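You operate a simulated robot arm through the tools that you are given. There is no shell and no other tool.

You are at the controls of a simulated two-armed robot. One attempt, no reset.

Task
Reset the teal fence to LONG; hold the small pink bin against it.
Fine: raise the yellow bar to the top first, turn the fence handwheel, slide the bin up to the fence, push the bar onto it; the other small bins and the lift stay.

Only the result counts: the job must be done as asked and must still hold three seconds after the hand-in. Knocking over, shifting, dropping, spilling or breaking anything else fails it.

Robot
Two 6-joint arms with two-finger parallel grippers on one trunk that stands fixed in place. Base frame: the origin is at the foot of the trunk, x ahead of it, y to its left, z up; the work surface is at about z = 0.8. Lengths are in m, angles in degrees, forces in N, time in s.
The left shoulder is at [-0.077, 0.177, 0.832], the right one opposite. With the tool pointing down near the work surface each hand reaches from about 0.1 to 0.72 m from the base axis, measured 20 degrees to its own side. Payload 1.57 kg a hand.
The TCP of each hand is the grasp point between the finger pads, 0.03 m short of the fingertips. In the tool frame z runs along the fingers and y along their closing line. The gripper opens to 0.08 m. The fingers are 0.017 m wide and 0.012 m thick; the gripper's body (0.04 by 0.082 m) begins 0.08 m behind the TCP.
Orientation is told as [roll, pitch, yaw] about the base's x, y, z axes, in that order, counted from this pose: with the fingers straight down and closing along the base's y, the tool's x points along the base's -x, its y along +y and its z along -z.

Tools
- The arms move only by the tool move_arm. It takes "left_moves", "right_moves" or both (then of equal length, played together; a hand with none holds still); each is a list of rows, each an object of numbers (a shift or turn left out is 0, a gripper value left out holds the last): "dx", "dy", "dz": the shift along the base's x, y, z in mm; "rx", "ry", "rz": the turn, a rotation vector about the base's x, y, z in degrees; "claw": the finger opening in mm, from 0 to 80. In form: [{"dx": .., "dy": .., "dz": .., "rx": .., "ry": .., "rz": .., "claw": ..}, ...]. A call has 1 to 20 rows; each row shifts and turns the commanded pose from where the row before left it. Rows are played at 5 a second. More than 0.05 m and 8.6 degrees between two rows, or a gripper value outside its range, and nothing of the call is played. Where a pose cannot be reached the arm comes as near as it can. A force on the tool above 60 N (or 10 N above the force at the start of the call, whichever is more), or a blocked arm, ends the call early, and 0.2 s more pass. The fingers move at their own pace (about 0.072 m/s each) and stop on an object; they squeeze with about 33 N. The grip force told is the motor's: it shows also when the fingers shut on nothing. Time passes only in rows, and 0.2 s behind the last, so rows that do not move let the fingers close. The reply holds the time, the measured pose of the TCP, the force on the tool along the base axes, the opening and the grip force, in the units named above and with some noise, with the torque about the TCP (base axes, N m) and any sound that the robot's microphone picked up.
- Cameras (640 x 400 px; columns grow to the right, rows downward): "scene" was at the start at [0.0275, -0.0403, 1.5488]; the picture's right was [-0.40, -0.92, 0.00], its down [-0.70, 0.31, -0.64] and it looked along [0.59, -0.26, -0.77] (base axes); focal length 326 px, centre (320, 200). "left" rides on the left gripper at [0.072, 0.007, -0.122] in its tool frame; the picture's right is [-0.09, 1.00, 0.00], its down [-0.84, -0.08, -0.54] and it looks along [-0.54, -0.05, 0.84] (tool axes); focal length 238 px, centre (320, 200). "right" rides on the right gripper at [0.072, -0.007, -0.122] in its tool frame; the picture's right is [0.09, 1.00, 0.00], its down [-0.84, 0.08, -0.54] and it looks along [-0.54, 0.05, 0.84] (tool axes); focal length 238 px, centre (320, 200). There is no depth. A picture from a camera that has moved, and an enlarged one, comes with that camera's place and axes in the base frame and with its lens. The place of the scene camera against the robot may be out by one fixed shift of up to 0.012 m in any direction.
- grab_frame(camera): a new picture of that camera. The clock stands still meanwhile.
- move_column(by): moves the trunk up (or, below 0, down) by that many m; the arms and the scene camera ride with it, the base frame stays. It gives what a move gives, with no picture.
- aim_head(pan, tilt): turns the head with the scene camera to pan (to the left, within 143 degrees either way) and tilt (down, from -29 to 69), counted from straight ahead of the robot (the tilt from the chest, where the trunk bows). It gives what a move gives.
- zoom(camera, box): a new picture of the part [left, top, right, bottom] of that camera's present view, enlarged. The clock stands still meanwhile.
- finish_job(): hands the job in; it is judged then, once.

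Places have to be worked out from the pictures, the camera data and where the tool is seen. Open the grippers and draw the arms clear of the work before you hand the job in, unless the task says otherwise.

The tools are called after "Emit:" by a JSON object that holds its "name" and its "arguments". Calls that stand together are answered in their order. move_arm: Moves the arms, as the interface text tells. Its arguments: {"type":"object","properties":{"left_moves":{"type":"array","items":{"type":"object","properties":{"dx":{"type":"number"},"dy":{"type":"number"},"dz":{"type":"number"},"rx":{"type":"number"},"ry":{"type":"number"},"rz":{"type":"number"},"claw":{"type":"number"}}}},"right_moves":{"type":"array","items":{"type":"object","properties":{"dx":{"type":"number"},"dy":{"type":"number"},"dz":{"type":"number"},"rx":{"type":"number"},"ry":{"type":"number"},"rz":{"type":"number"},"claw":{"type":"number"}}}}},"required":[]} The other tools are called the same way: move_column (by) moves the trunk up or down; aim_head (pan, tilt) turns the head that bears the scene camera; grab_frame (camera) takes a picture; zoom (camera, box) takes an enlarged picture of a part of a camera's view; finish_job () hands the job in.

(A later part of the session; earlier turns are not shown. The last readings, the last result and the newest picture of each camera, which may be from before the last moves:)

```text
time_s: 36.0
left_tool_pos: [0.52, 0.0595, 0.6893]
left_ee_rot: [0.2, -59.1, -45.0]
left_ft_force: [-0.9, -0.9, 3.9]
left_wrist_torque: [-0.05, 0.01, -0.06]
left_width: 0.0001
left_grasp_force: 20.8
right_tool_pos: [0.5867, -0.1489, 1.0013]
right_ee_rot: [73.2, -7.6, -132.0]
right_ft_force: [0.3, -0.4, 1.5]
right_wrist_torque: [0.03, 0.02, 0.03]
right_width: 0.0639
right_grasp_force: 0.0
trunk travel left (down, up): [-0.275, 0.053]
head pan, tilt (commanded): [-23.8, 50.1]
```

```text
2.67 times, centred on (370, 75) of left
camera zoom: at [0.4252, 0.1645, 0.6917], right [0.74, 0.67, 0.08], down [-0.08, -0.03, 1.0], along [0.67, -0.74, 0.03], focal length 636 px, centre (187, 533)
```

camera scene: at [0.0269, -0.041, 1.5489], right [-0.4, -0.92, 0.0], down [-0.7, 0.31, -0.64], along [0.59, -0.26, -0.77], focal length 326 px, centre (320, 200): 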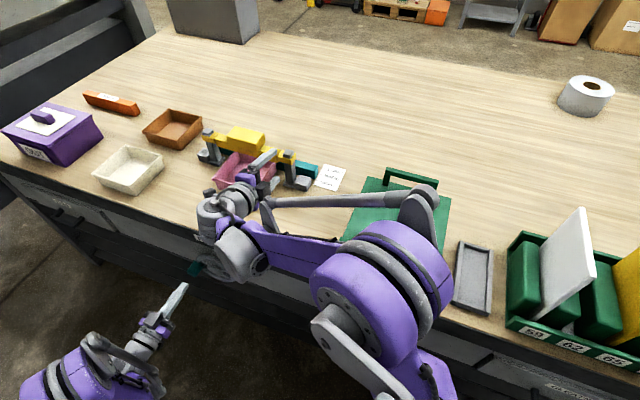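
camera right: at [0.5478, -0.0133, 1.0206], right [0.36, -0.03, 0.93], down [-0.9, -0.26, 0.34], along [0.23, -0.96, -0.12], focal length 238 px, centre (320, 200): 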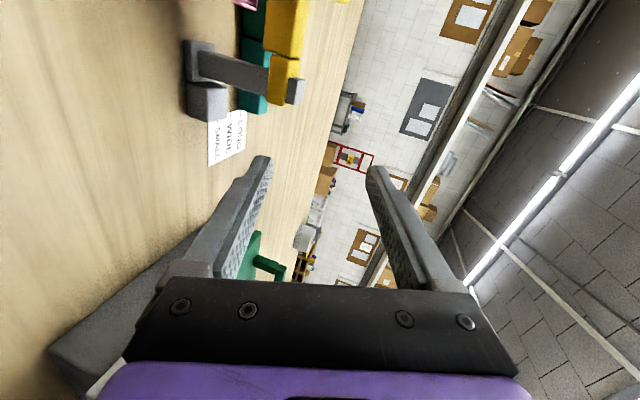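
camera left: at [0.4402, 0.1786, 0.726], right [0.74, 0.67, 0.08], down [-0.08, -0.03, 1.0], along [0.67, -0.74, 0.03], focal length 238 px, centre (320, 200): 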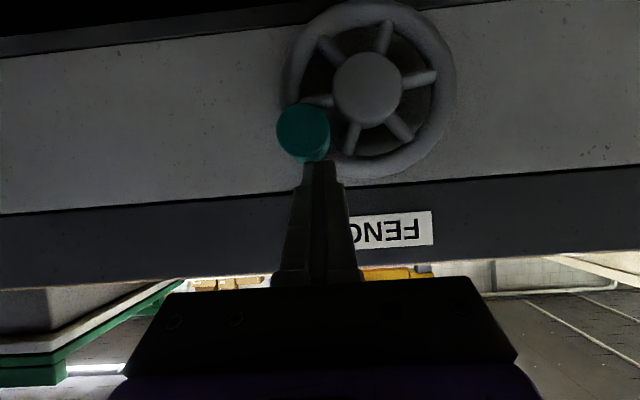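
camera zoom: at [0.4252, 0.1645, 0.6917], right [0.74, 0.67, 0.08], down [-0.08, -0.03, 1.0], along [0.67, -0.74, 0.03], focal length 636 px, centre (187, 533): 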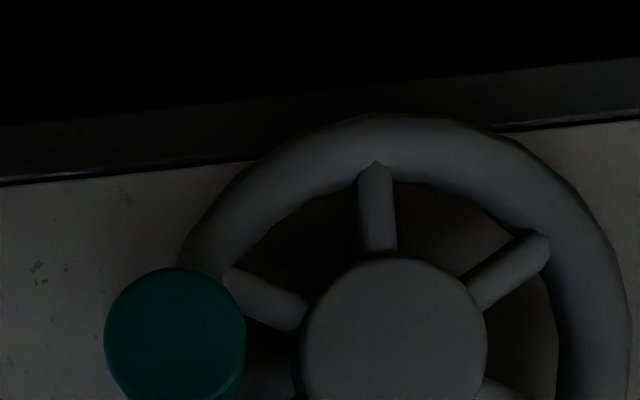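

The handle is at 3 o'clock and the fence face is at the LONG tick to within about 1 mm from both views. I'll lift the pin off the handle, withdraw the left hand, and move the right hand further aside to make room.

Emit:
{"name": "move_arm", "arguments": {"left_moves": [{"dz": 5}, {"dz": 5}, {"dx": -14, "dy": 14}, {"dx": -20, "dy": 20}, {"dx": -25, "dy": 25}, {"dx": -20, "dy": 20}]}}

Emit:
{"name": "move_arm", "arguments": {"right_moves": [{"dx": -15, "dy": -15}, {"dx": -20, "dy": -20}, {"dx": -20, "dy": -20}, {"dx": -15, "dy": -15}]}}

Emit:
{"name": "zoom", "arguments": {"camera": "scene", "box": [308, 155, 332, 173]}}

Emit:
{"name": "grab_frame", "arguments": {"camera": "scene"}}

```text
time_s: 37.4
left_tool_pos: [0.4886, 0.1446, 0.7275]
left_ee_rot: [-0.2, -59.2, -44.9]
left_ft_force: [-0.3, 0.5, 0.5]
left_wrist_torque: [-0.01, -0.02, -0.03]
left_width: 0.0002
left_grasp_force: 20.9
left hand out of reach, approached as far as the arm can: row 3, 4, 5, 6
right_tool_pos: [0.5852, -0.1476, 1.0007]
right_ee_rot: [73.3, -7.8, -132.0]
right_ft_force: [0.4, 0.2, -0.5]
right_wrist_torque: [-0.03, 0.03, 0.01]
right_width: 0.0641
right_grasp_force: 0.1
trunk travel left (down, up): [-0.275, 0.053]
head pan, tilt (commanded): [-23.8, 50.1]
```

```text
time_s: 38.4
left_tool_pos: [0.4878, 0.1455, 0.7268]
left_ee_rot: [-0.1, -59.3, -45.0]
left_ft_force: [0.0, -0.2, -0.7]
left_wrist_torque: [-0.01, 0.02, 0.0]
left_width: 0.0
left_grasp_force: 21.1
right_tool_pos: [0.5144, -0.2168, 1.002]
right_ee_rot: [73.6, -7.4, -132.2]
right_ft_force: [-0.3, 1.0, 0.5]
right_wrist_torque: [0.01, -0.02, -0.02]
right_width: 0.0639
right_grasp_force: 0.1
trunk travel left (down, up): [-0.275, 0.053]
head pan, tilt (commanded): [-23.8, 50.1]
```

```text
16.00 times, centred on (320, 164) of scene
camera zoom: at [0.0271, -0.0404, 1.5488], right [-0.4, -0.92, 0.0], down [-0.7, 0.31, -0.64], along [0.59, -0.26, -0.77], focal length 5216 px, centre (320, 776)
```

zoom: 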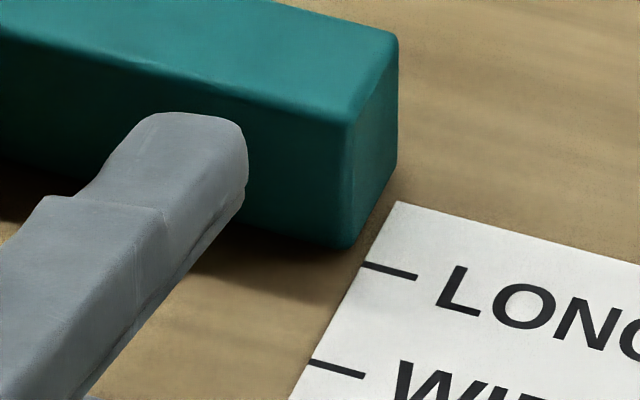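

```text
taken
camera scene: at [0.0271, -0.0404, 1.5488], right [-0.4, -0.92, 0.0], down [-0.7, 0.31, -0.64], along [0.59, -0.26, -0.77], focal length 326 px, centre (320, 200)
```

scene: 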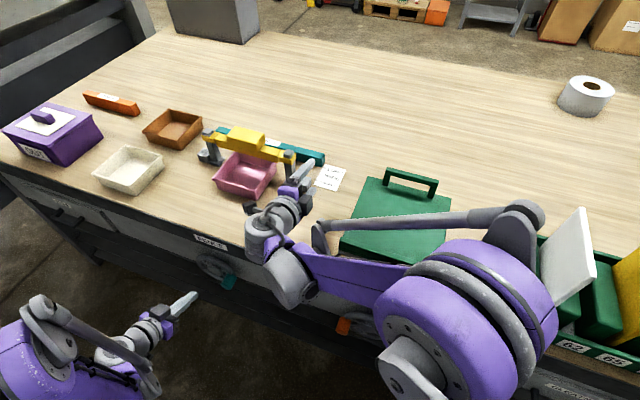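

The fence held its position after release. Now I'll raise the left hand above table height, steepen it to about 40°, open the fingers to 70 mm as a two-point pusher, and line up with the bin centre at s=0.473.

Emit:
{"name": "move_arm", "arguments": {"left_moves": [{"dz": 40, "dx": 3.5, "dy": 3.5, "rx": 2.2, "ry": 2.2, "claw": 70}, {"dz": 40, "dx": 3.5, "dy": 3.5, "rx": 2.2, "ry": 2.2}, {"dz": 40, "dx": 3.5, "dy": 3.5, "rx": 2.2, "ry": 2.2}, {"dz": 40, "dx": 3.5, "dy": 3.5}, {"dz": 35, "dx": 3.5, "dy": 3.5}]}}

Emit:
{"name": "grab_frame", "arguments": {"camera": "left"}}

```text
time_s: 39.6
left_tool_pos: [0.5062, 0.1603, 0.9232]
left_ee_rot: [0.0, -49.9, -45.0]
left_ft_force: [-0.5, -0.6, 0.4]
left_wrist_torque: [-0.04, 0.0, 0.0]
left_width: 0.0701
left_grasp_force: 0.0
right_tool_pos: [0.5152, -0.2169, 1.0018]
right_ee_rot: [73.6, -7.3, -132.2]
right_ft_force: [0.2, -0.3, 0.1]
right_wrist_torque: [0.03, 0.01, 0.01]
right_width: 0.064
right_grasp_force: 0.1
trunk travel left (down, up): [-0.275, 0.053]
head pan, tilt (commanded): [-23.8, 50.1]
```

```text
taken
camera left: at [0.4134, 0.2641, 0.947], right [0.75, 0.66, 0.07], down [0.03, -0.14, 0.99], along [0.67, -0.74, -0.13], focal length 238 px, centre (320, 200)
```

left: 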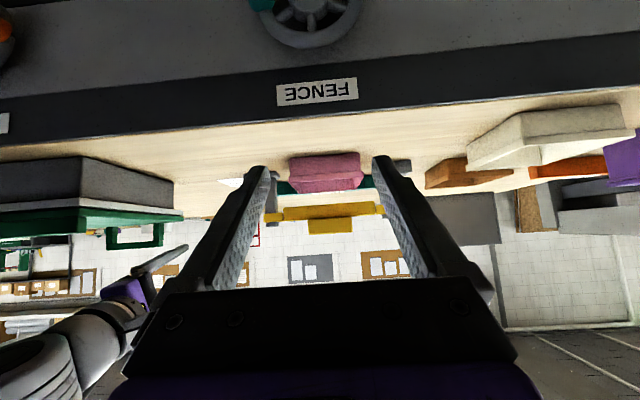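

The bin is centred between the open fingers. Moving forward over the table edge at z≈0.90 to w≈0.49.

Emit:
{"name": "move_arm", "arguments": {"left_moves": [{"dx": 29, "dy": -29, "dz": -4}, {"dx": 29, "dy": -29, "dz": -4}, {"dx": 29, "dy": -29, "dz": -4}, {"dx": 29, "dy": -29, "dz": -4}, {"dx": 29, "dy": -29, "dz": -4}, {"dx": 25, "dy": -25, "dz": -4}]}}

Emit:
{"name": "grab_frame", "arguments": {"camera": "left"}}

Emit:
{"name": "zoom", "arguments": {"camera": "scene", "box": [160, 110, 360, 235]}}

```text
time_s: 41.0
left_tool_pos: [0.6765, -0.0083, 0.898]
left_ee_rot: [0.0, -50.0, -45.1]
left_ft_force: [0.6, 0.0, -1.6]
left_wrist_torque: [-0.01, -0.03, 0.0]
left_width: 0.0699
left_grasp_force: 0.2
right_tool_pos: [0.5159, -0.2171, 1.002]
right_ee_rot: [73.5, -7.3, -132.2]
right_ft_force: [-0.9, -0.1, 0.5]
right_wrist_torque: [0.03, 0.02, 0.0]
right_width: 0.064
right_grasp_force: 0.1
trunk travel left (down, up): [-0.275, 0.053]
head pan, tilt (commanded): [-23.8, 50.1]
```

```text
taken
camera left: at [0.5825, 0.0954, 0.9211], right [0.75, 0.66, 0.07], down [0.03, -0.14, 0.99], along [0.67, -0.74, -0.13], focal length 238 px, centre (320, 200)
```

left: 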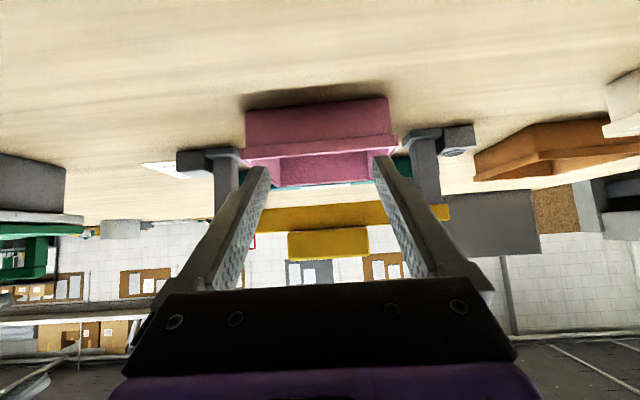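

```text
3.20 times, centred on (260, 172) of scene
camera zoom: at [0.0282, -0.0407, 1.5488], right [-0.4, -0.92, 0.0], down [-0.7, 0.31, -0.64], along [0.59, -0.26, -0.77], focal length 1043 px, centre (512, 288)
```

zoom: 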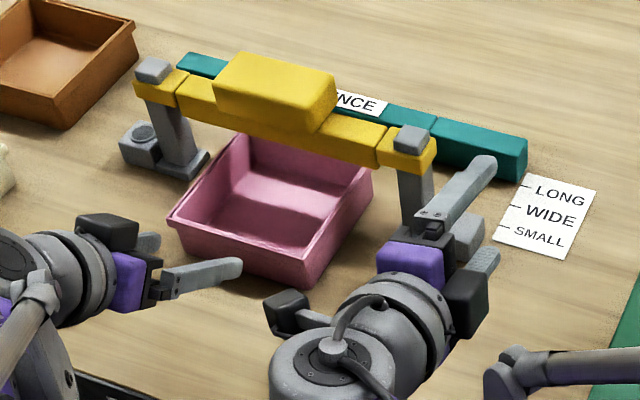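

Both hands are clear of each other and the bin sits ahead. Lowering the open fingers to z≈0.834, so the tips are about 15 mm above the table.

Emit:
{"name": "move_arm", "arguments": {"left_moves": [{"dz": -22}, {"dz": -22}, {"dz": -19}, {"dx": 9, "dy": -9}, {"dx": 9, "dy": -9}]}}

Emit:
{"name": "grab_frame", "arguments": {"camera": "left"}}

Emit:
{"name": "zoom", "arguments": {"camera": "scene", "box": [180, 120, 310, 220]}}

```text
time_s: 42.2
left_tool_pos: [0.6941, -0.0251, 0.8359]
left_ee_rot: [-0.1, -49.9, -44.9]
left_ft_force: [-0.9, 0.6, 0.0]
left_wrist_torque: [-0.04, 0.02, 0.0]
left_width: 0.0699
left_grasp_force: 0.0
right_tool_pos: [0.515, -0.2165, 1.0025]
right_ee_rot: [73.5, -7.3, -132.2]
right_ft_force: [-0.7, 0.9, 0.7]
right_wrist_torque: [0.01, 0.0, -0.02]
right_width: 0.064
right_grasp_force: 0.1
trunk travel left (down, up): [-0.275, 0.053]
head pan, tilt (commanded): [-23.8, 50.1]
```

```text
taken
camera left: at [0.6005, 0.0777, 0.8591], right [0.75, 0.66, 0.07], down [0.03, -0.14, 0.99], along [0.67, -0.74, -0.13], focal length 238 px, centre (320, 200)
```

left: 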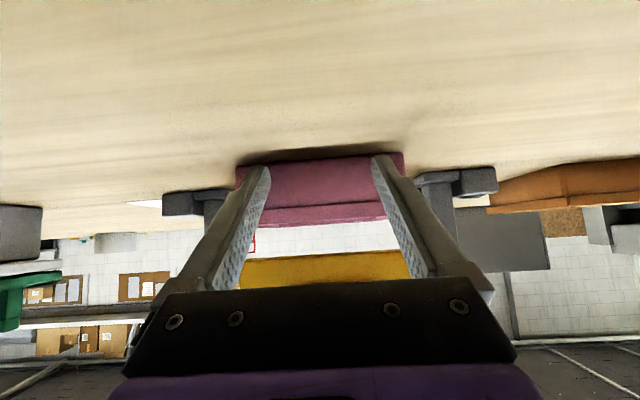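

```text
4.00 times, centred on (245, 170) of scene
camera zoom: at [0.0277, -0.0404, 1.5488], right [-0.4, -0.92, 0.0], down [-0.7, 0.31, -0.64], along [0.59, -0.26, -0.77], focal length 1304 px, centre (620, 320)
```

zoom: 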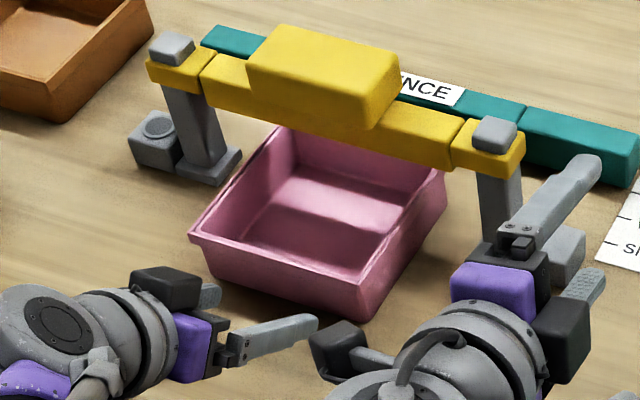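

The fingers are symmetric on the bin's front wall, about 2–3 cm away. I'll advance in 5 mm steps and watch the force.

Emit:
{"name": "move_arm", "arguments": {"left_moves": [{"dx": 3.5, "dy": -3.5}, {"dx": 3.5, "dy": -3.5}, {"dx": 3.5, "dy": -3.5}, {"dx": 3.5, "dy": -3.5}, {"dx": 3.5, "dy": -3.5}, {"dx": 3.5, "dy": -3.5}, {"dx": 3.5, "dy": -3.5}, {"dx": 3.5, "dy": -3.5}]}}

Emit:
{"name": "grab_frame", "arguments": {"camera": "left"}}

Emit:
{"name": "zoom", "arguments": {"camera": "scene", "box": [180, 120, 310, 220]}}

```text
time_s: 44.0
left_tool_pos: [0.7246, -0.054, 0.836]
left_ee_rot: [0.0, -49.9, -44.9]
left_ft_force: [-1.0, -0.7, -0.6]
left_wrist_torque: [0.03, -0.01, -0.02]
left_width: 0.0701
left_grasp_force: 0.1
right_tool_pos: [0.5152, -0.2162, 1.0017]
right_ee_rot: [73.6, -7.3, -132.2]
right_ft_force: [0.4, 0.3, 0.5]
right_wrist_torque: [0.01, 0.02, -0.01]
right_width: 0.0641
right_grasp_force: 0.0
trunk travel left (down, up): [-0.275, 0.053]
head pan, tilt (commanded): [-23.8, 50.1]
```

```text
taken
camera left: at [0.6292, 0.0501, 0.8597], right [0.75, 0.66, 0.07], down [0.03, -0.14, 0.99], along [0.67, -0.74, -0.13], focal length 238 px, centre (320, 200)
```

left: 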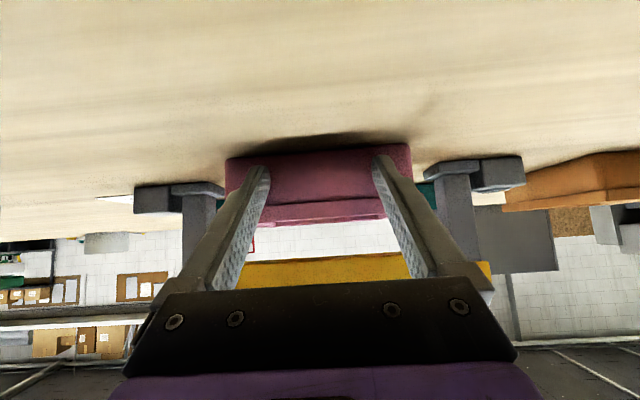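

```text
4.00 times, centred on (245, 170) of scene
camera zoom: at [0.0274, -0.0402, 1.5488], right [-0.4, -0.92, 0.0], down [-0.7, 0.31, -0.64], along [0.59, -0.26, -0.77], focal length 1304 px, centre (620, 320)
```

zoom: 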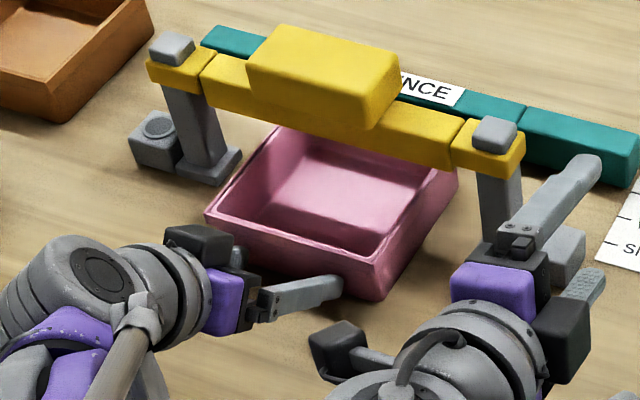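

The bin is sliding square with about 1 N of force. Continuing another 30 mm.

Emit:
{"name": "move_arm", "arguments": {"left_moves": [{"dx": 3, "dy": -3}, {"dx": 3, "dy": -3}, {"dx": 3, "dy": -3}, {"dx": 3, "dy": -3}, {"dx": 3, "dy": -3}, {"dx": 3, "dy": -3}, {"dx": 3, "dy": -3}]}}

Emit:
{"name": "grab_frame", "arguments": {"camera": "left"}}

Emit:
{"name": "zoom", "arguments": {"camera": "scene", "box": [180, 120, 310, 220]}}

Emit:
{"name": "grab_frame", "arguments": {"camera": "right"}}

```text
time_s: 45.6
left_tool_pos: [0.7437, -0.0745, 0.8367]
left_ee_rot: [0.0, -49.8, -45.0]
left_ft_force: [-0.9, -0.4, -0.3]
left_wrist_torque: [-0.01, -0.02, 0.0]
left_width: 0.0701
left_grasp_force: 0.1
right_tool_pos: [0.5135, -0.2164, 1.0028]
right_ee_rot: [73.6, -7.3, -132.3]
right_ft_force: [-1.2, -0.3, 0.2]
right_wrist_torque: [0.0, 0.02, -0.01]
right_width: 0.064
right_grasp_force: 0.1
trunk travel left (down, up): [-0.275, 0.053]
head pan, tilt (commanded): [-23.8, 50.1]
```

```text
taken
camera left: at [0.65, 0.0292, 0.86], right [0.75, 0.66, 0.07], down [0.03, -0.14, 0.99], along [0.67, -0.74, -0.13], focal length 238 px, centre (320, 200)
```

left: 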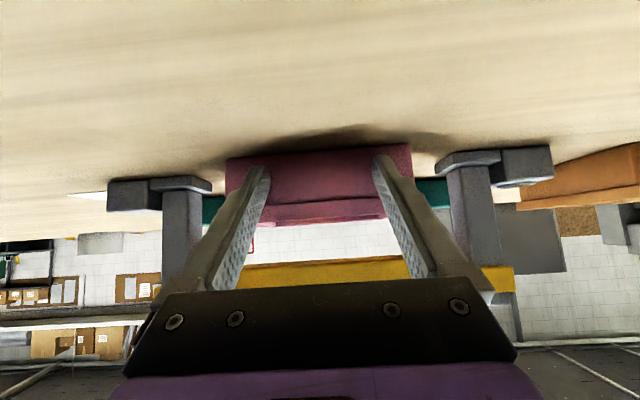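

```text
4.00 times, centred on (245, 170) of scene
camera zoom: at [0.0273, -0.0402, 1.5488], right [-0.4, -0.92, 0.0], down [-0.7, 0.31, -0.64], along [0.59, -0.26, -0.77], focal length 1304 px, centre (620, 320)
```

zoom: 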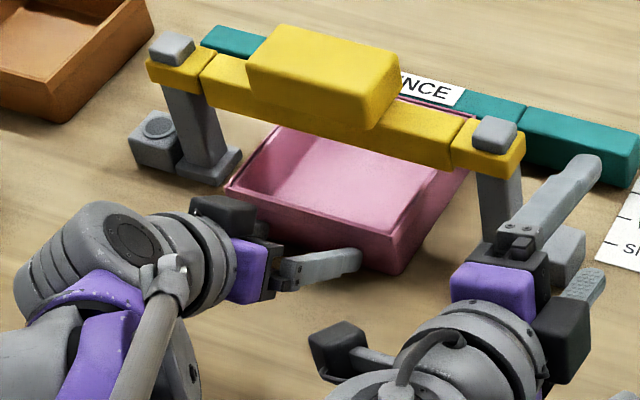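

```text
taken
camera right: at [0.477, -0.0817, 1.022], right [0.35, -0.03, 0.94], down [-0.91, -0.26, 0.33], along [0.23, -0.97, -0.12], focal length 238 px, centre (320, 200)
```

right: 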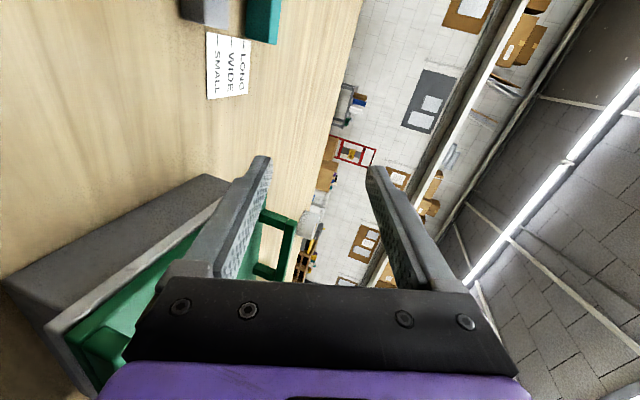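

The rear rim is now appearing behind the bar near the fence. I'll approach in finer steps and look for a force rise.

Emit:
{"name": "move_arm", "arguments": {"left_moves": [{"dx": 1.8, "dy": -1.8}, {"dx": 1.8, "dy": -1.8}, {"dx": 1.8, "dy": -1.8}, {"dx": 1.8, "dy": -1.8}]}}

Emit:
{"name": "zoom", "arguments": {"camera": "scene", "box": [220, 125, 310, 190]}}

```text
time_s: 46.6
left_tool_pos: [0.7499, -0.0802, 0.8352]
left_ee_rot: [0.0, -49.8, -44.9]
left_ft_force: [-0.3, 0.3, 0.8]
left_wrist_torque: [0.02, 0.03, 0.02]
left_width: 0.0699
left_grasp_force: 0.1
right_tool_pos: [0.5136, -0.2165, 1.0022]
right_ee_rot: [73.6, -7.3, -132.2]
right_ft_force: [-0.2, 0.2, -0.7]
right_wrist_torque: [0.03, 0.01, 0.0]
right_width: 0.0639
right_grasp_force: 0.0
trunk travel left (down, up): [-0.275, 0.053]
head pan, tilt (commanded): [-23.8, 50.1]
```

```text
6.15 times, centred on (265, 158) of scene
camera zoom: at [0.0273, -0.0402, 1.5488], right [-0.4, -0.92, 0.0], down [-0.7, 0.31, -0.64], along [0.59, -0.26, -0.77], focal length 2006 px, centre (658, 462)
```

zoom: 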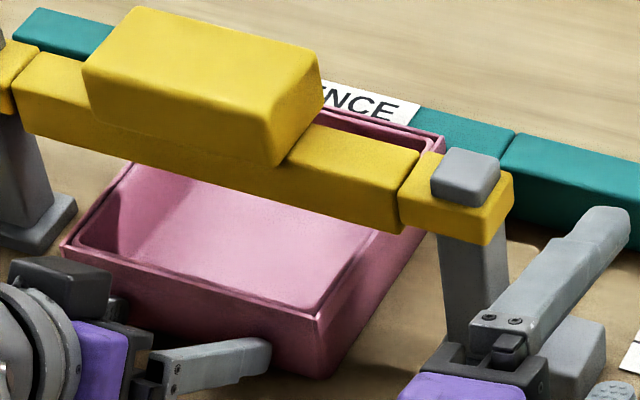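

The bin's rear rim is close to the fence face. A few more small steps.

Emit:
{"name": "move_arm", "arguments": {"left_moves": [{"dx": 1.4, "dy": -1.4}, {"dx": 1.4, "dy": -1.4}, {"dx": 1.4, "dy": -1.4}]}}

Emit:
{"name": "zoom", "arguments": {"camera": "scene", "box": [250, 130, 310, 170]}}

```text
time_s: 47.4
left_tool_pos: [0.7532, -0.083, 0.836]
left_ee_rot: [-0.2, -50.0, -45.0]
left_ft_force: [-21.0, 11.6, -3.5]
left_wrist_torque: [0.23, 0.33, -0.12]
left_width: 0.07
left_grasp_force: 0.0
right_tool_pos: [0.5128, -0.2167, 1.0029]
right_ee_rot: [73.6, -7.4, -132.1]
right_ft_force: [-0.5, -0.7, 0.0]
right_wrist_torque: [0.02, 0.02, 0.04]
right_width: 0.0642
right_grasp_force: 0.0
trunk travel left (down, up): [-0.275, 0.053]
head pan, tilt (commanded): [-23.8, 50.1]
```

```text
10.00 times, centred on (280, 150) of scene
camera zoom: at [0.0253, -0.0388, 1.5487], right [-0.4, -0.92, 0.0], down [-0.7, 0.31, -0.64], along [0.59, -0.26, -0.77], focal length 3260 px, centre (720, 700)
```

zoom: 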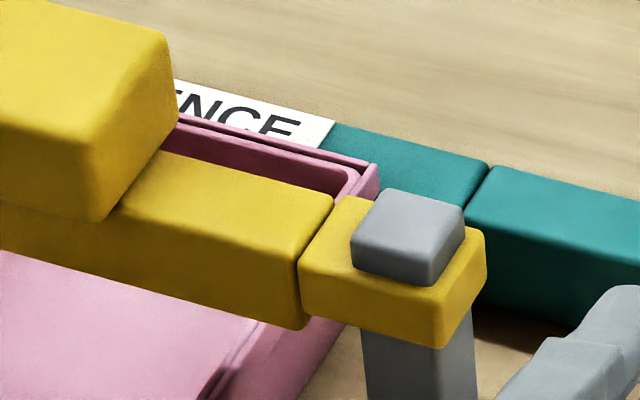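

Force jumped to 24 N, so the bin is seated against the fence. I'll relieve the push, withdraw the left hand straight back and up, then check the fence and bin.

Emit:
{"name": "move_arm", "arguments": {"left_moves": [{"dx": -2, "dy": 2}, {"dx": -5, "dy": 5}, {"dx": -12, "dy": 12}, {"dx": -20, "dy": 20}, {"dx": -28, "dy": 28}, {"dx": -25, "dy": 25, "dz": 20}, {"dx": -25, "dy": 25, "dz": 30}, {"dx": -25, "dy": 30, "dz": 20}, {"dx": -25, "dy": 35}]}}

Emit:
{"name": "grab_frame", "arguments": {"camera": "scene"}}

Emit:
{"name": "zoom", "arguments": {"camera": "scene", "box": [200, 125, 340, 205]}}

Emit:
{"name": "zoom", "arguments": {"camera": "scene", "box": [308, 155, 332, 173]}}

Emit:
{"name": "zoom", "arguments": {"camera": "right", "box": [190, 0, 290, 70]}}

```text
time_s: 49.4
left_tool_pos: [0.5882, 0.0957, 0.9066]
left_ee_rot: [-0.1, -50.1, -44.9]
left_ft_force: [-0.3, 1.7, 0.8]
left_wrist_torque: [0.0, 0.02, 0.01]
left_width: 0.07
left_grasp_force: 0.0
right_tool_pos: [0.5141, -0.2165, 1.0024]
right_ee_rot: [73.7, -7.3, -132.2]
right_ft_force: [0.9, 0.0, 0.3]
right_wrist_torque: [0.04, 0.01, -0.02]
right_width: 0.064
right_grasp_force: 0.0
trunk travel left (down, up): [-0.275, 0.053]
head pan, tilt (commanded): [-23.8, 50.1]
```

```text
taken
camera scene: at [0.0268, -0.0395, 1.5488], right [-0.4, -0.92, 0.0], down [-0.7, 0.31, -0.64], along [0.59, -0.26, -0.77], focal length 326 px, centre (320, 200)
```

scene: 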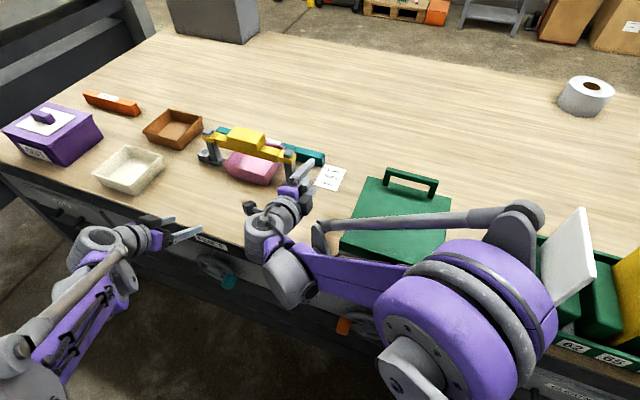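

```text
4.57 times, centred on (270, 165) of scene
camera zoom: at [0.0268, -0.0395, 1.5488], right [-0.4, -0.92, 0.0], down [-0.7, 0.31, -0.64], along [0.59, -0.26, -0.77], focal length 1490 px, centre (549, 360)
```

zoom: 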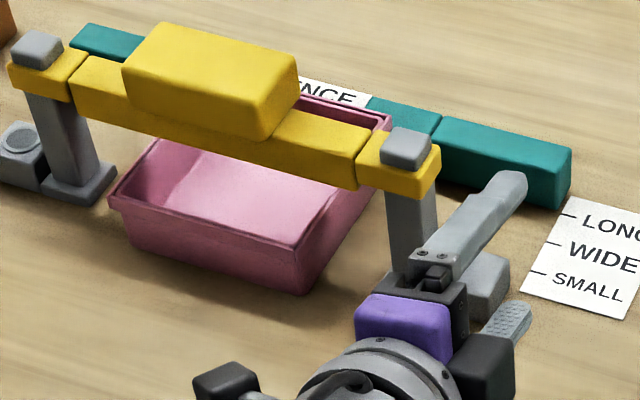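

```text
16.00 times, centred on (320, 164) of scene
camera zoom: at [0.0268, -0.0395, 1.5488], right [-0.4, -0.92, 0.0], down [-0.7, 0.31, -0.64], along [0.59, -0.26, -0.77], focal length 5216 px, centre (320, 776)
```

zoom: 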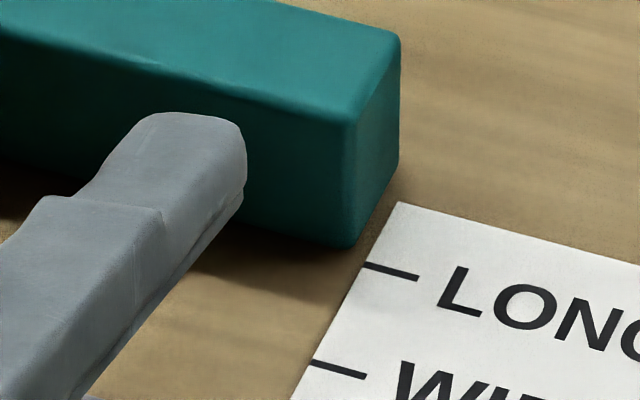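

```text
5.71 times, centred on (240, 35) of right
camera zoom: at [0.4767, -0.0813, 1.0222], right [0.35, -0.03, 0.94], down [-0.91, -0.26, 0.33], along [0.23, -0.97, -0.12], focal length 1362 px, centre (777, 1143)
```

zoom: 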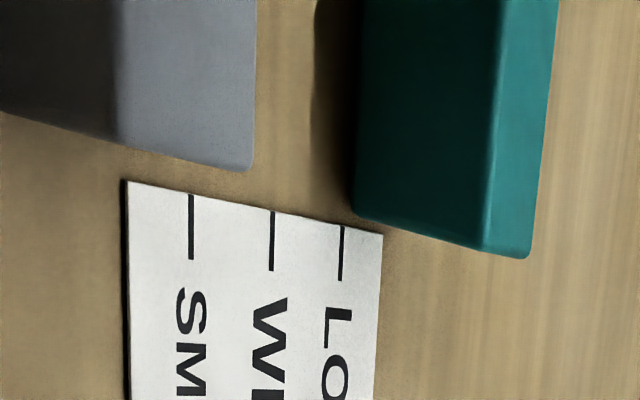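

The bin looks seated and the fence's scene view is unchanged. I'll double-check the fence face against the LONG tick at higher zoom from the right camera.

Emit:
{"name": "zoom", "arguments": {"camera": "right", "box": [228, 24, 260, 46]}}

Emit:
{"name": "zoom", "arguments": {"camera": "right", "box": [205, 0, 285, 50]}}

```text
16.00 times, centred on (244, 35) of right
camera zoom: at [0.4767, -0.0813, 1.0222], right [0.35, -0.03, 0.94], down [-0.91, -0.26, 0.33], along [0.23, -0.97, -0.12], focal length 3814 px, centre (1536, 2840)
```

zoom: 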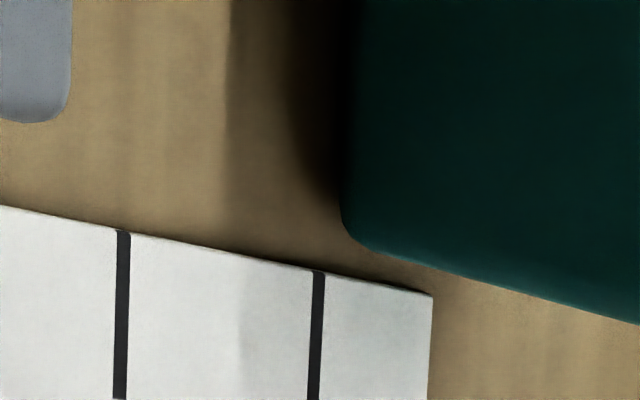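

```text
8.00 times, centred on (245, 25) of right
camera zoom: at [0.4767, -0.0813, 1.0222], right [0.35, -0.03, 0.94], down [-0.91, -0.26, 0.33], along [0.23, -0.97, -0.12], focal length 1907 px, centre (920, 1600)
```

zoom: 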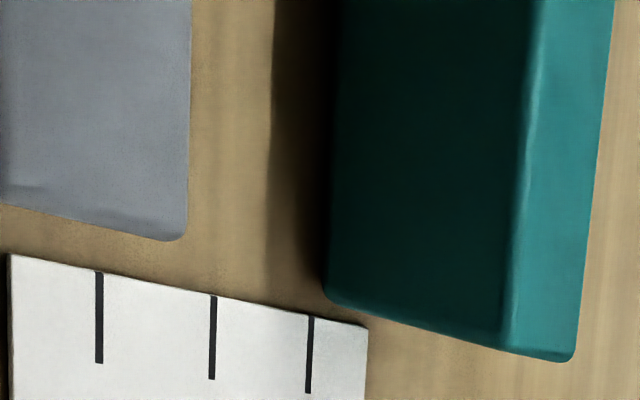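

The fence is still on LONG to within about 0.5 mm. I'll move the left hand well clear, then bring the right hand, fingers closed, above the bar segment at s≈0.392 to press the bar down.

Emit:
{"name": "move_arm", "arguments": {"left_moves": [{"dx": -14, "dy": 38, "dz": 8}, {"dx": -14, "dy": 38, "dz": 8}, {"dx": -14, "dy": 38, "dz": 8}, {"dx": -14, "dy": 38, "dz": 8}]}}

Emit:
{"name": "move_arm", "arguments": {"right_moves": [{"claw": 0, "dx": 16, "dy": 16}, {"dx": 28, "dy": 28, "dz": -8}, {"dx": 28, "dy": 28, "dz": -8}, {"dx": 28, "dy": 28, "dz": -8}, {"dx": 28, "dy": 28, "dz": -8}]}}

Emit:
{"name": "grab_frame", "arguments": {"camera": "right"}}

Emit:
{"name": "zoom", "arguments": {"camera": "scene", "box": [180, 110, 340, 210]}}

```text
time_s: 50.4
left_tool_pos: [0.5311, 0.2485, 0.939]
left_ee_rot: [-0.1, -50.0, -45.0]
left_ft_force: [0.4, 0.6, -1.4]
left_wrist_torque: [-0.02, 0.01, -0.01]
left_width: 0.0699
left_grasp_force: 0.0
right_tool_pos: [0.514, -0.2159, 1.0029]
right_ee_rot: [73.6, -7.3, -132.2]
right_ft_force: [0.2, 0.0, 0.0]
right_wrist_torque: [0.03, 0.03, 0.01]
right_width: 0.064
right_grasp_force: 0.0
trunk travel left (down, up): [-0.275, 0.053]
head pan, tilt (commanded): [-23.8, 50.1]
```

```text
time_s: 51.6
left_tool_pos: [0.5315, 0.2489, 0.9379]
left_ee_rot: [-0.1, -49.8, -44.9]
left_ft_force: [0.2, 0.1, -1.0]
left_wrist_torque: [0.01, 0.02, -0.02]
left_width: 0.0701
left_grasp_force: 0.0
right_tool_pos: [0.6442, -0.0907, 0.9676]
right_ee_rot: [72.9, -8.3, -131.8]
right_ft_force: [0.3, -0.1, 0.1]
right_wrist_torque: [-0.01, 0.0, -0.02]
right_width: 0.0
right_grasp_force: 21.5
right hand out of reach, approached as far as the arm can: row 5
trunk travel left (down, up): [-0.275, 0.053]
head pan, tilt (commanded): [-23.8, 50.1]
```

```text
taken
camera right: at [0.6073, 0.0439, 0.9879], right [0.37, -0.02, 0.93], down [-0.9, -0.26, 0.35], along [0.23, -0.96, -0.12], focal length 238 px, centre (320, 200)
```

right: 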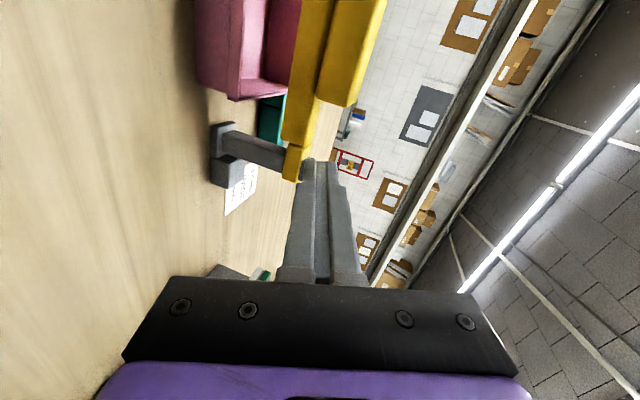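

```text
4.00 times, centred on (260, 160) of scene
camera zoom: at [0.0282, -0.0396, 1.5488], right [-0.4, -0.92, 0.0], down [-0.7, 0.31, -0.64], along [0.59, -0.26, -0.77], focal length 1304 px, centre (560, 360)
```

zoom: 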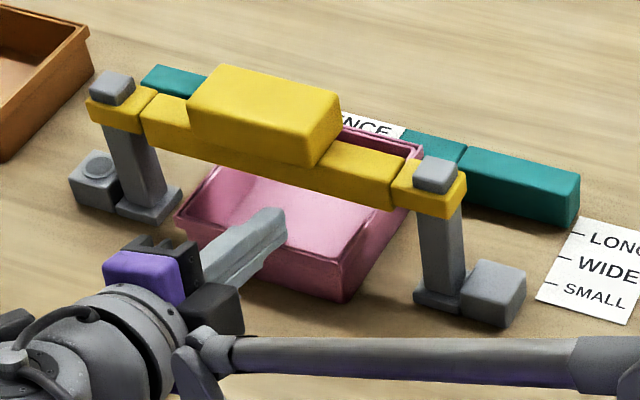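

The closed fingers are at s≈0.391, z≈0.968. Moving forward over the bar, with about 20 mm of clearance above its top.

Emit:
{"name": "move_arm", "arguments": {"right_moves": [{"dx": 16.4, "dy": -16.4}, {"dx": 16.4, "dy": -16.4}, {"dx": 16.4, "dy": -16.4}, {"dx": 16.4, "dy": -16.4}, {"dx": 16.4, "dy": -16.4}]}}

Emit:
{"name": "grab_frame", "arguments": {"camera": "right"}}

Emit:
{"name": "zoom", "arguments": {"camera": "scene", "box": [180, 110, 340, 210]}}

```text
time_s: 52.8
left_tool_pos: [0.5331, 0.2481, 0.938]
left_ee_rot: [-0.1, -49.8, -45.0]
left_ft_force: [0.0, -0.3, 0.3]
left_wrist_torque: [-0.02, 0.01, -0.01]
left_width: 0.07
left_grasp_force: 0.0
right_tool_pos: [0.7249, -0.1753, 0.9705]
right_ee_rot: [73.5, -7.3, -132.1]
right_ft_force: [-0.3, 0.2, -0.2]
right_wrist_torque: [-0.05, 0.04, 0.01]
right_width: 0.0
right_grasp_force: 21.2
trunk travel left (down, up): [-0.275, 0.053]
head pan, tilt (commanded): [-23.8, 50.1]
```

```text
taken
camera right: at [0.6882, -0.0406, 0.9892], right [0.35, -0.03, 0.94], down [-0.91, -0.26, 0.33], along [0.23, -0.97, -0.12], focal length 238 px, centre (320, 200)
```

right: 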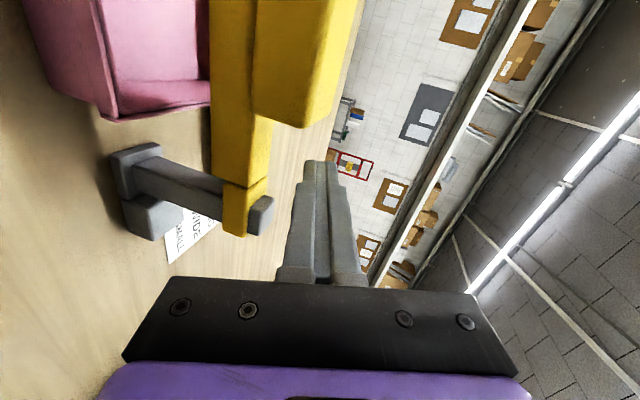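

```text
4.00 times, centred on (260, 160) of scene
camera zoom: at [0.0279, -0.0406, 1.5488], right [-0.4, -0.92, 0.0], down [-0.7, 0.31, -0.64], along [0.59, -0.26, -0.77], focal length 1304 px, centre (560, 360)
```

zoom: 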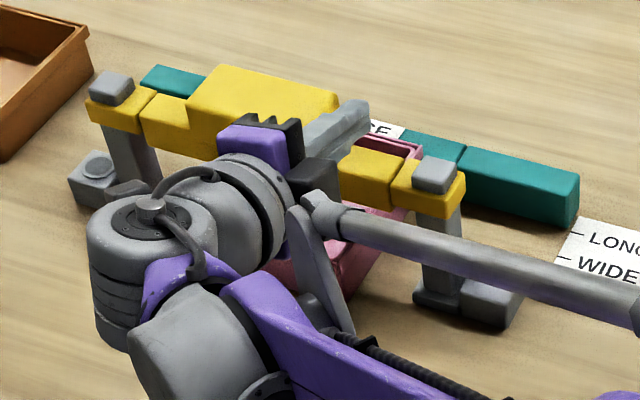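

The tip is above the bar segment between block and collar. Lowering onto it in steps.

Emit:
{"name": "move_arm", "arguments": {"right_moves": [{"dz": -6}, {"dz": -6}, {"dz": -6}, {"dz": -5}, {"dz": -4}, {"dz": -4}, {"dz": -4}]}}

Emit:
{"name": "grab_frame", "arguments": {"camera": "right"}}

Emit:
{"name": "zoom", "arguments": {"camera": "scene", "box": [180, 110, 340, 210]}}

```text
time_s: 54.4
left_tool_pos: [0.5317, 0.2486, 0.9391]
left_ee_rot: [0.0, -49.9, -45.0]
left_ft_force: [0.0, 0.0, -0.2]
left_wrist_torque: [-0.01, -0.06, -0.02]
left_width: 0.0701
left_grasp_force: 0.1
right_tool_pos: [0.7261, -0.1722, 0.9349]
right_ee_rot: [73.6, -7.2, -132.2]
right_ft_force: [-0.8, 0.7, 2.2]
right_wrist_torque: [0.0, -0.02, 0.0]
right_width: 0.0001
right_grasp_force: 21.7
trunk travel left (down, up): [-0.275, 0.053]
head pan, tilt (commanded): [-23.8, 50.1]
```

```text
taken
camera right: at [0.6885, -0.039, 0.9542], right [0.35, -0.03, 0.94], down [-0.91, -0.26, 0.33], along [0.23, -0.97, -0.12], focal length 238 px, centre (320, 200)
```

right: 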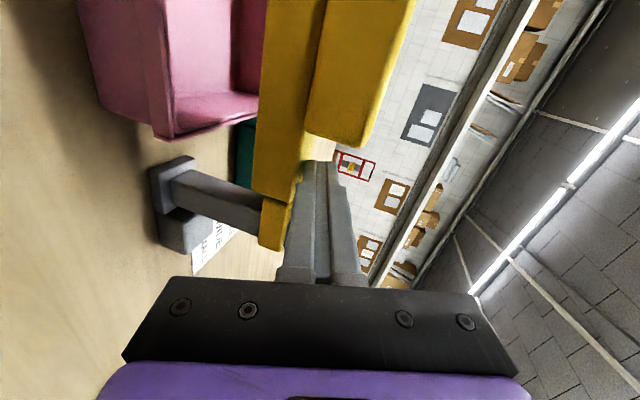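

```text
4.00 times, centred on (260, 160) of scene
camera zoom: at [0.0271, -0.0401, 1.5488], right [-0.4, -0.92, 0.0], down [-0.7, 0.31, -0.64], along [0.59, -0.26, -0.77], focal length 1304 px, centre (560, 360)
```

zoom: 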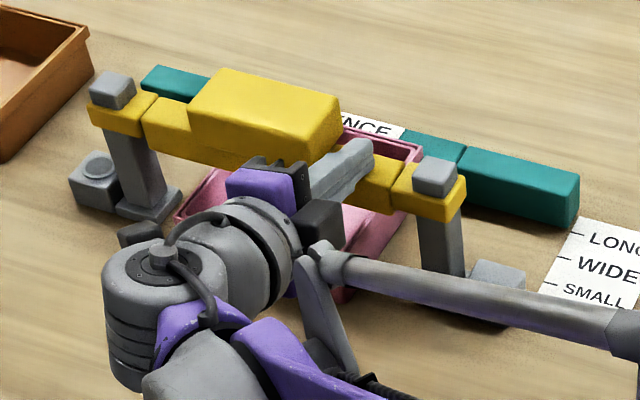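

The bar is moving down with light force. Continuing.

Emit:
{"name": "move_arm", "arguments": {"right_moves": [{"dz": -4}, {"dz": -4}, {"dz": -4}, {"dz": -4}, {"dz": -4}]}}

Emit:
{"name": "grab_frame", "arguments": {"camera": "right"}}

Emit:
{"name": "zoom", "arguments": {"camera": "scene", "box": [180, 110, 340, 210]}}

```text
time_s: 55.6
left_tool_pos: [0.533, 0.248, 0.9391]
left_ee_rot: [0.0, -49.9, -44.8]
left_ft_force: [-0.6, -0.7, 0.1]
left_wrist_torque: [0.03, -0.04, 0.0]
left_width: 0.0704
left_grasp_force: 0.0
right_tool_pos: [0.7254, -0.1743, 0.914]
right_ee_rot: [73.6, -7.2, -132.3]
right_ft_force: [1.4, 1.1, 3.0]
right_wrist_torque: [-0.01, -0.1, 0.05]
right_width: 0.0
right_grasp_force: 21.2
trunk travel left (down, up): [-0.275, 0.053]
head pan, tilt (commanded): [-23.8, 50.1]
```

```text
taken
camera right: at [0.688, -0.0393, 0.9343], right [0.35, -0.03, 0.94], down [-0.91, -0.26, 0.33], along [0.23, -0.97, -0.12], focal length 238 px, centre (320, 200)
```

right: 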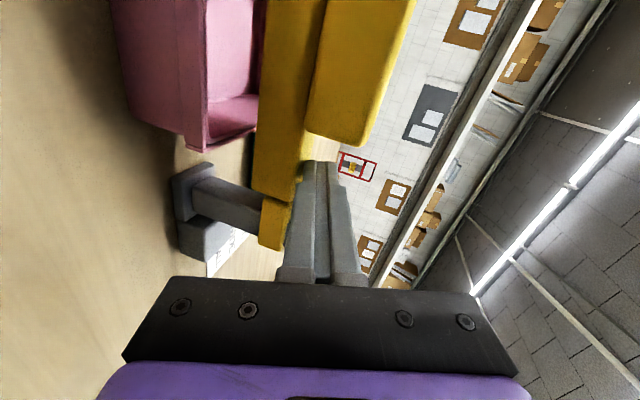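

```text
4.00 times, centred on (260, 160) of scene
camera zoom: at [0.0274, -0.0399, 1.5488], right [-0.4, -0.92, 0.0], down [-0.7, 0.31, -0.64], along [0.59, -0.26, -0.77], focal length 1304 px, centre (560, 360)
```

zoom: 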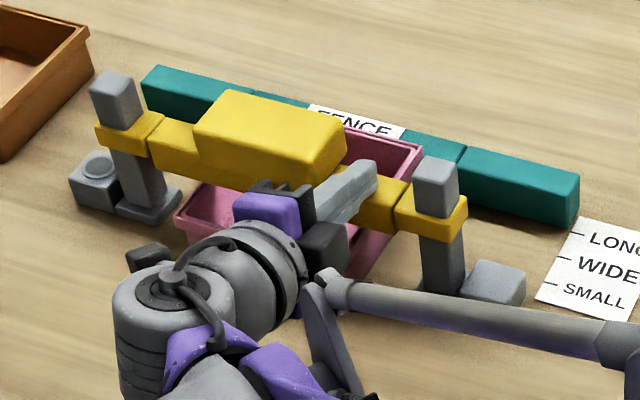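

About 10 mm remain to the rim. Finer steps now, looking for the contact force.

Emit:
{"name": "move_arm", "arguments": {"right_moves": [{"dz": -2.5}, {"dz": -2.5}, {"dz": -2.5}, {"dz": -2}]}}

Emit:
{"name": "zoom", "arguments": {"camera": "scene", "box": [180, 110, 340, 210]}}

```text
time_s: 56.6
left_tool_pos: [0.5304, 0.2487, 0.9386]
left_ee_rot: [0.0, -49.9, -45.0]
left_ft_force: [0.8, -0.3, 0.1]
left_wrist_torque: [0.02, -0.01, -0.02]
left_width: 0.0701
left_grasp_force: 0.1
right_tool_pos: [0.7247, -0.1748, 0.9053]
right_ee_rot: [73.7, -7.4, -132.2]
right_ft_force: [-1.4, -1.4, 2.5]
right_wrist_torque: [-0.02, 0.02, -0.06]
right_width: 0.0
right_grasp_force: 21.4
trunk travel left (down, up): [-0.275, 0.053]
head pan, tilt (commanded): [-23.8, 50.1]
```

```text
4.00 times, centred on (260, 160) of scene
camera zoom: at [0.027, -0.0403, 1.5488], right [-0.4, -0.92, 0.0], down [-0.7, 0.31, -0.64], along [0.59, -0.26, -0.77], focal length 1304 px, centre (560, 360)
```

zoom: 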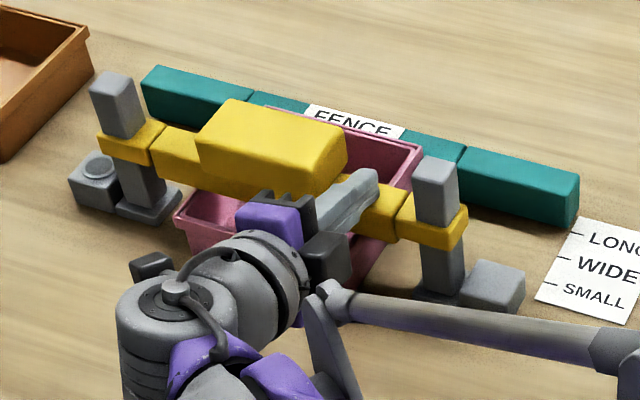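

Still light at 2.5 N. Continuing down in 2 mm steps.

Emit:
{"name": "move_arm", "arguments": {"right_moves": [{"dz": -2}, {"dz": -2}, {"dz": -2}]}}

Emit:
{"name": "zoom", "arguments": {"camera": "scene", "box": [180, 110, 340, 210]}}

```text
time_s: 57.4
left_tool_pos: [0.5319, 0.2486, 0.9389]
left_ee_rot: [0.0, -50.1, -44.9]
left_ft_force: [0.3, 0.3, 0.9]
left_wrist_torque: [0.0, 0.01, 0.01]
left_width: 0.0699
left_grasp_force: 0.1
right_tool_pos: [0.7243, -0.1741, 0.9012]
right_ee_rot: [73.7, -7.3, -132.2]
right_ft_force: [1.4, -1.3, 10.6]
right_wrist_torque: [-0.15, -0.28, -0.02]
right_width: 0.0
right_grasp_force: 21.6
trunk travel left (down, up): [-0.275, 0.053]
head pan, tilt (commanded): [-23.8, 50.1]
```

```text
4.00 times, centred on (260, 160) of scene
camera zoom: at [0.0265, -0.0402, 1.549], right [-0.4, -0.92, 0.0], down [-0.7, 0.31, -0.64], along [0.59, -0.26, -0.77], focal length 1304 px, centre (560, 360)
```

zoom: 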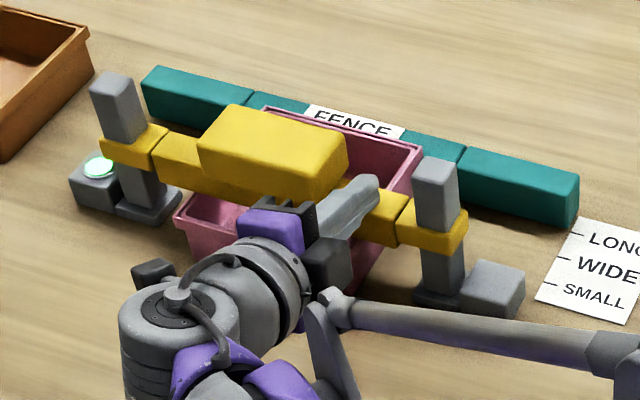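

The lamp lit green at 10.6 N, so the bar is down on the bin. I'll press slightly more to seat it firmly.

Emit:
{"name": "move_arm", "arguments": {"right_moves": [{"dz": -2}, {"dz": -1}, {}]}}

Emit:
{"name": "zoom", "arguments": {"camera": "scene", "box": [180, 110, 340, 210]}}

```text
time_s: 58.2
left_tool_pos: [0.5299, 0.2495, 0.94]
left_ee_rot: [0.0, -50.1, -45.1]
left_ft_force: [0.1, -0.3, 0.5]
left_wrist_torque: [0.01, -0.01, -0.03]
left_width: 0.0701
left_grasp_force: 0.0
right_tool_pos: [0.7243, -0.1739, 0.8995]
right_ee_rot: [74.1, -7.4, -132.2]
right_ft_force: [12.1, -4.1, 43.4]
right_wrist_torque: [-0.66, -1.18, 0.07]
right_width: 0.0
right_grasp_force: 21.4
trunk travel left (down, up): [-0.275, 0.053]
head pan, tilt (commanded): [-23.8, 50.1]
```

```text
4.00 times, centred on (260, 160) of scene
camera zoom: at [0.0236, -0.0394, 1.5492], right [-0.4, -0.92, 0.0], down [-0.7, 0.31, -0.64], along [0.59, -0.26, -0.77], focal length 1304 px, centre (560, 360)
```

zoom: 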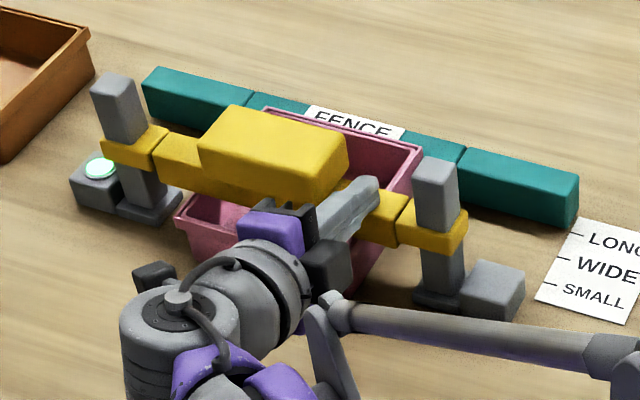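

Firmly seated at 43 N. Lifting the fingers straight off, then withdrawing straight back.

Emit:
{"name": "move_arm", "arguments": {"right_moves": [{"dz": 2}, {"dz": 4}, {"dz": 10}, {"dz": 15}, {"dz": 15}, {"dx": -14, "dy": 14}, {"dx": -20, "dy": 20}, {"dx": -25, "dy": 25}, {"dx": -25, "dy": 25}]}}

Emit:
{"name": "grab_frame", "arguments": {"camera": "scene"}}

Emit:
{"name": "zoom", "arguments": {"camera": "scene", "box": [180, 110, 340, 210]}}

Emit:
{"name": "grab_frame", "arguments": {"camera": "right"}}

```text
time_s: 60.2
left_tool_pos: [0.5314, 0.2486, 0.9374]
left_ee_rot: [0.0, -50.0, -45.0]
left_ft_force: [0.2, -0.5, 0.3]
left_wrist_torque: [0.01, 0.02, -0.01]
left_width: 0.0701
left_grasp_force: 0.0
right_tool_pos: [0.6426, -0.0937, 0.9417]
right_ee_rot: [73.1, -8.2, -131.8]
right_ft_force: [0.9, 0.1, 0.2]
right_wrist_torque: [0.03, -0.01, -0.02]
right_width: 0.0
right_grasp_force: 21.1
trunk travel left (down, up): [-0.275, 0.053]
head pan, tilt (commanded): [-23.8, 50.1]
```

```text
taken
camera scene: at [0.027, -0.0399, 1.5488], right [-0.4, -0.92, 0.0], down [-0.7, 0.31, -0.64], along [0.59, -0.26, -0.77], focal length 326 px, centre (320, 200)
```

scene: 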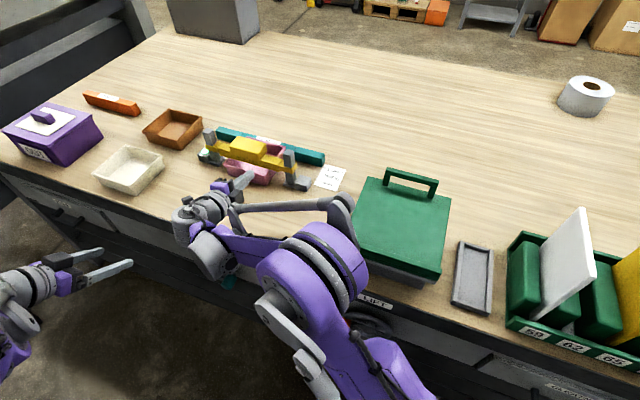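

```text
4.00 times, centred on (260, 160) of scene
camera zoom: at [0.027, -0.0399, 1.5488], right [-0.4, -0.92, 0.0], down [-0.7, 0.31, -0.64], along [0.59, -0.26, -0.77], focal length 1304 px, centre (560, 360)
```

zoom: 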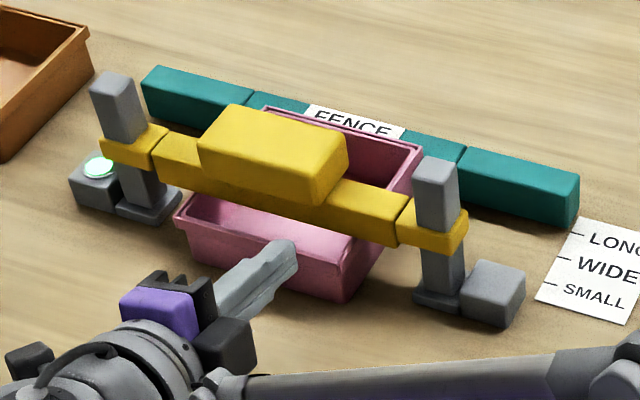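

```text
taken
camera right: at [0.6041, 0.042, 0.9612], right [0.37, -0.02, 0.93], down [-0.9, -0.26, 0.35], along [0.23, -0.96, -0.12], focal length 238 px, centre (320, 200)
```

right: 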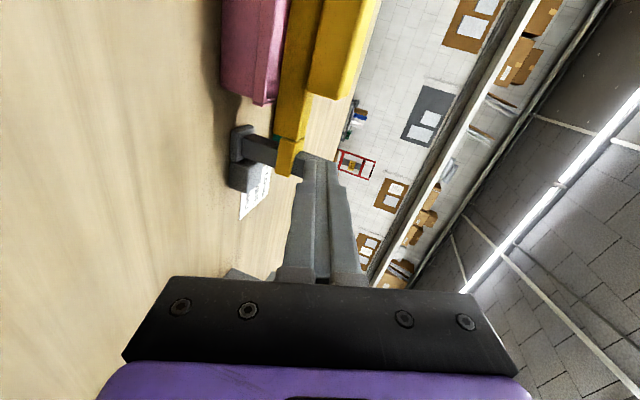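

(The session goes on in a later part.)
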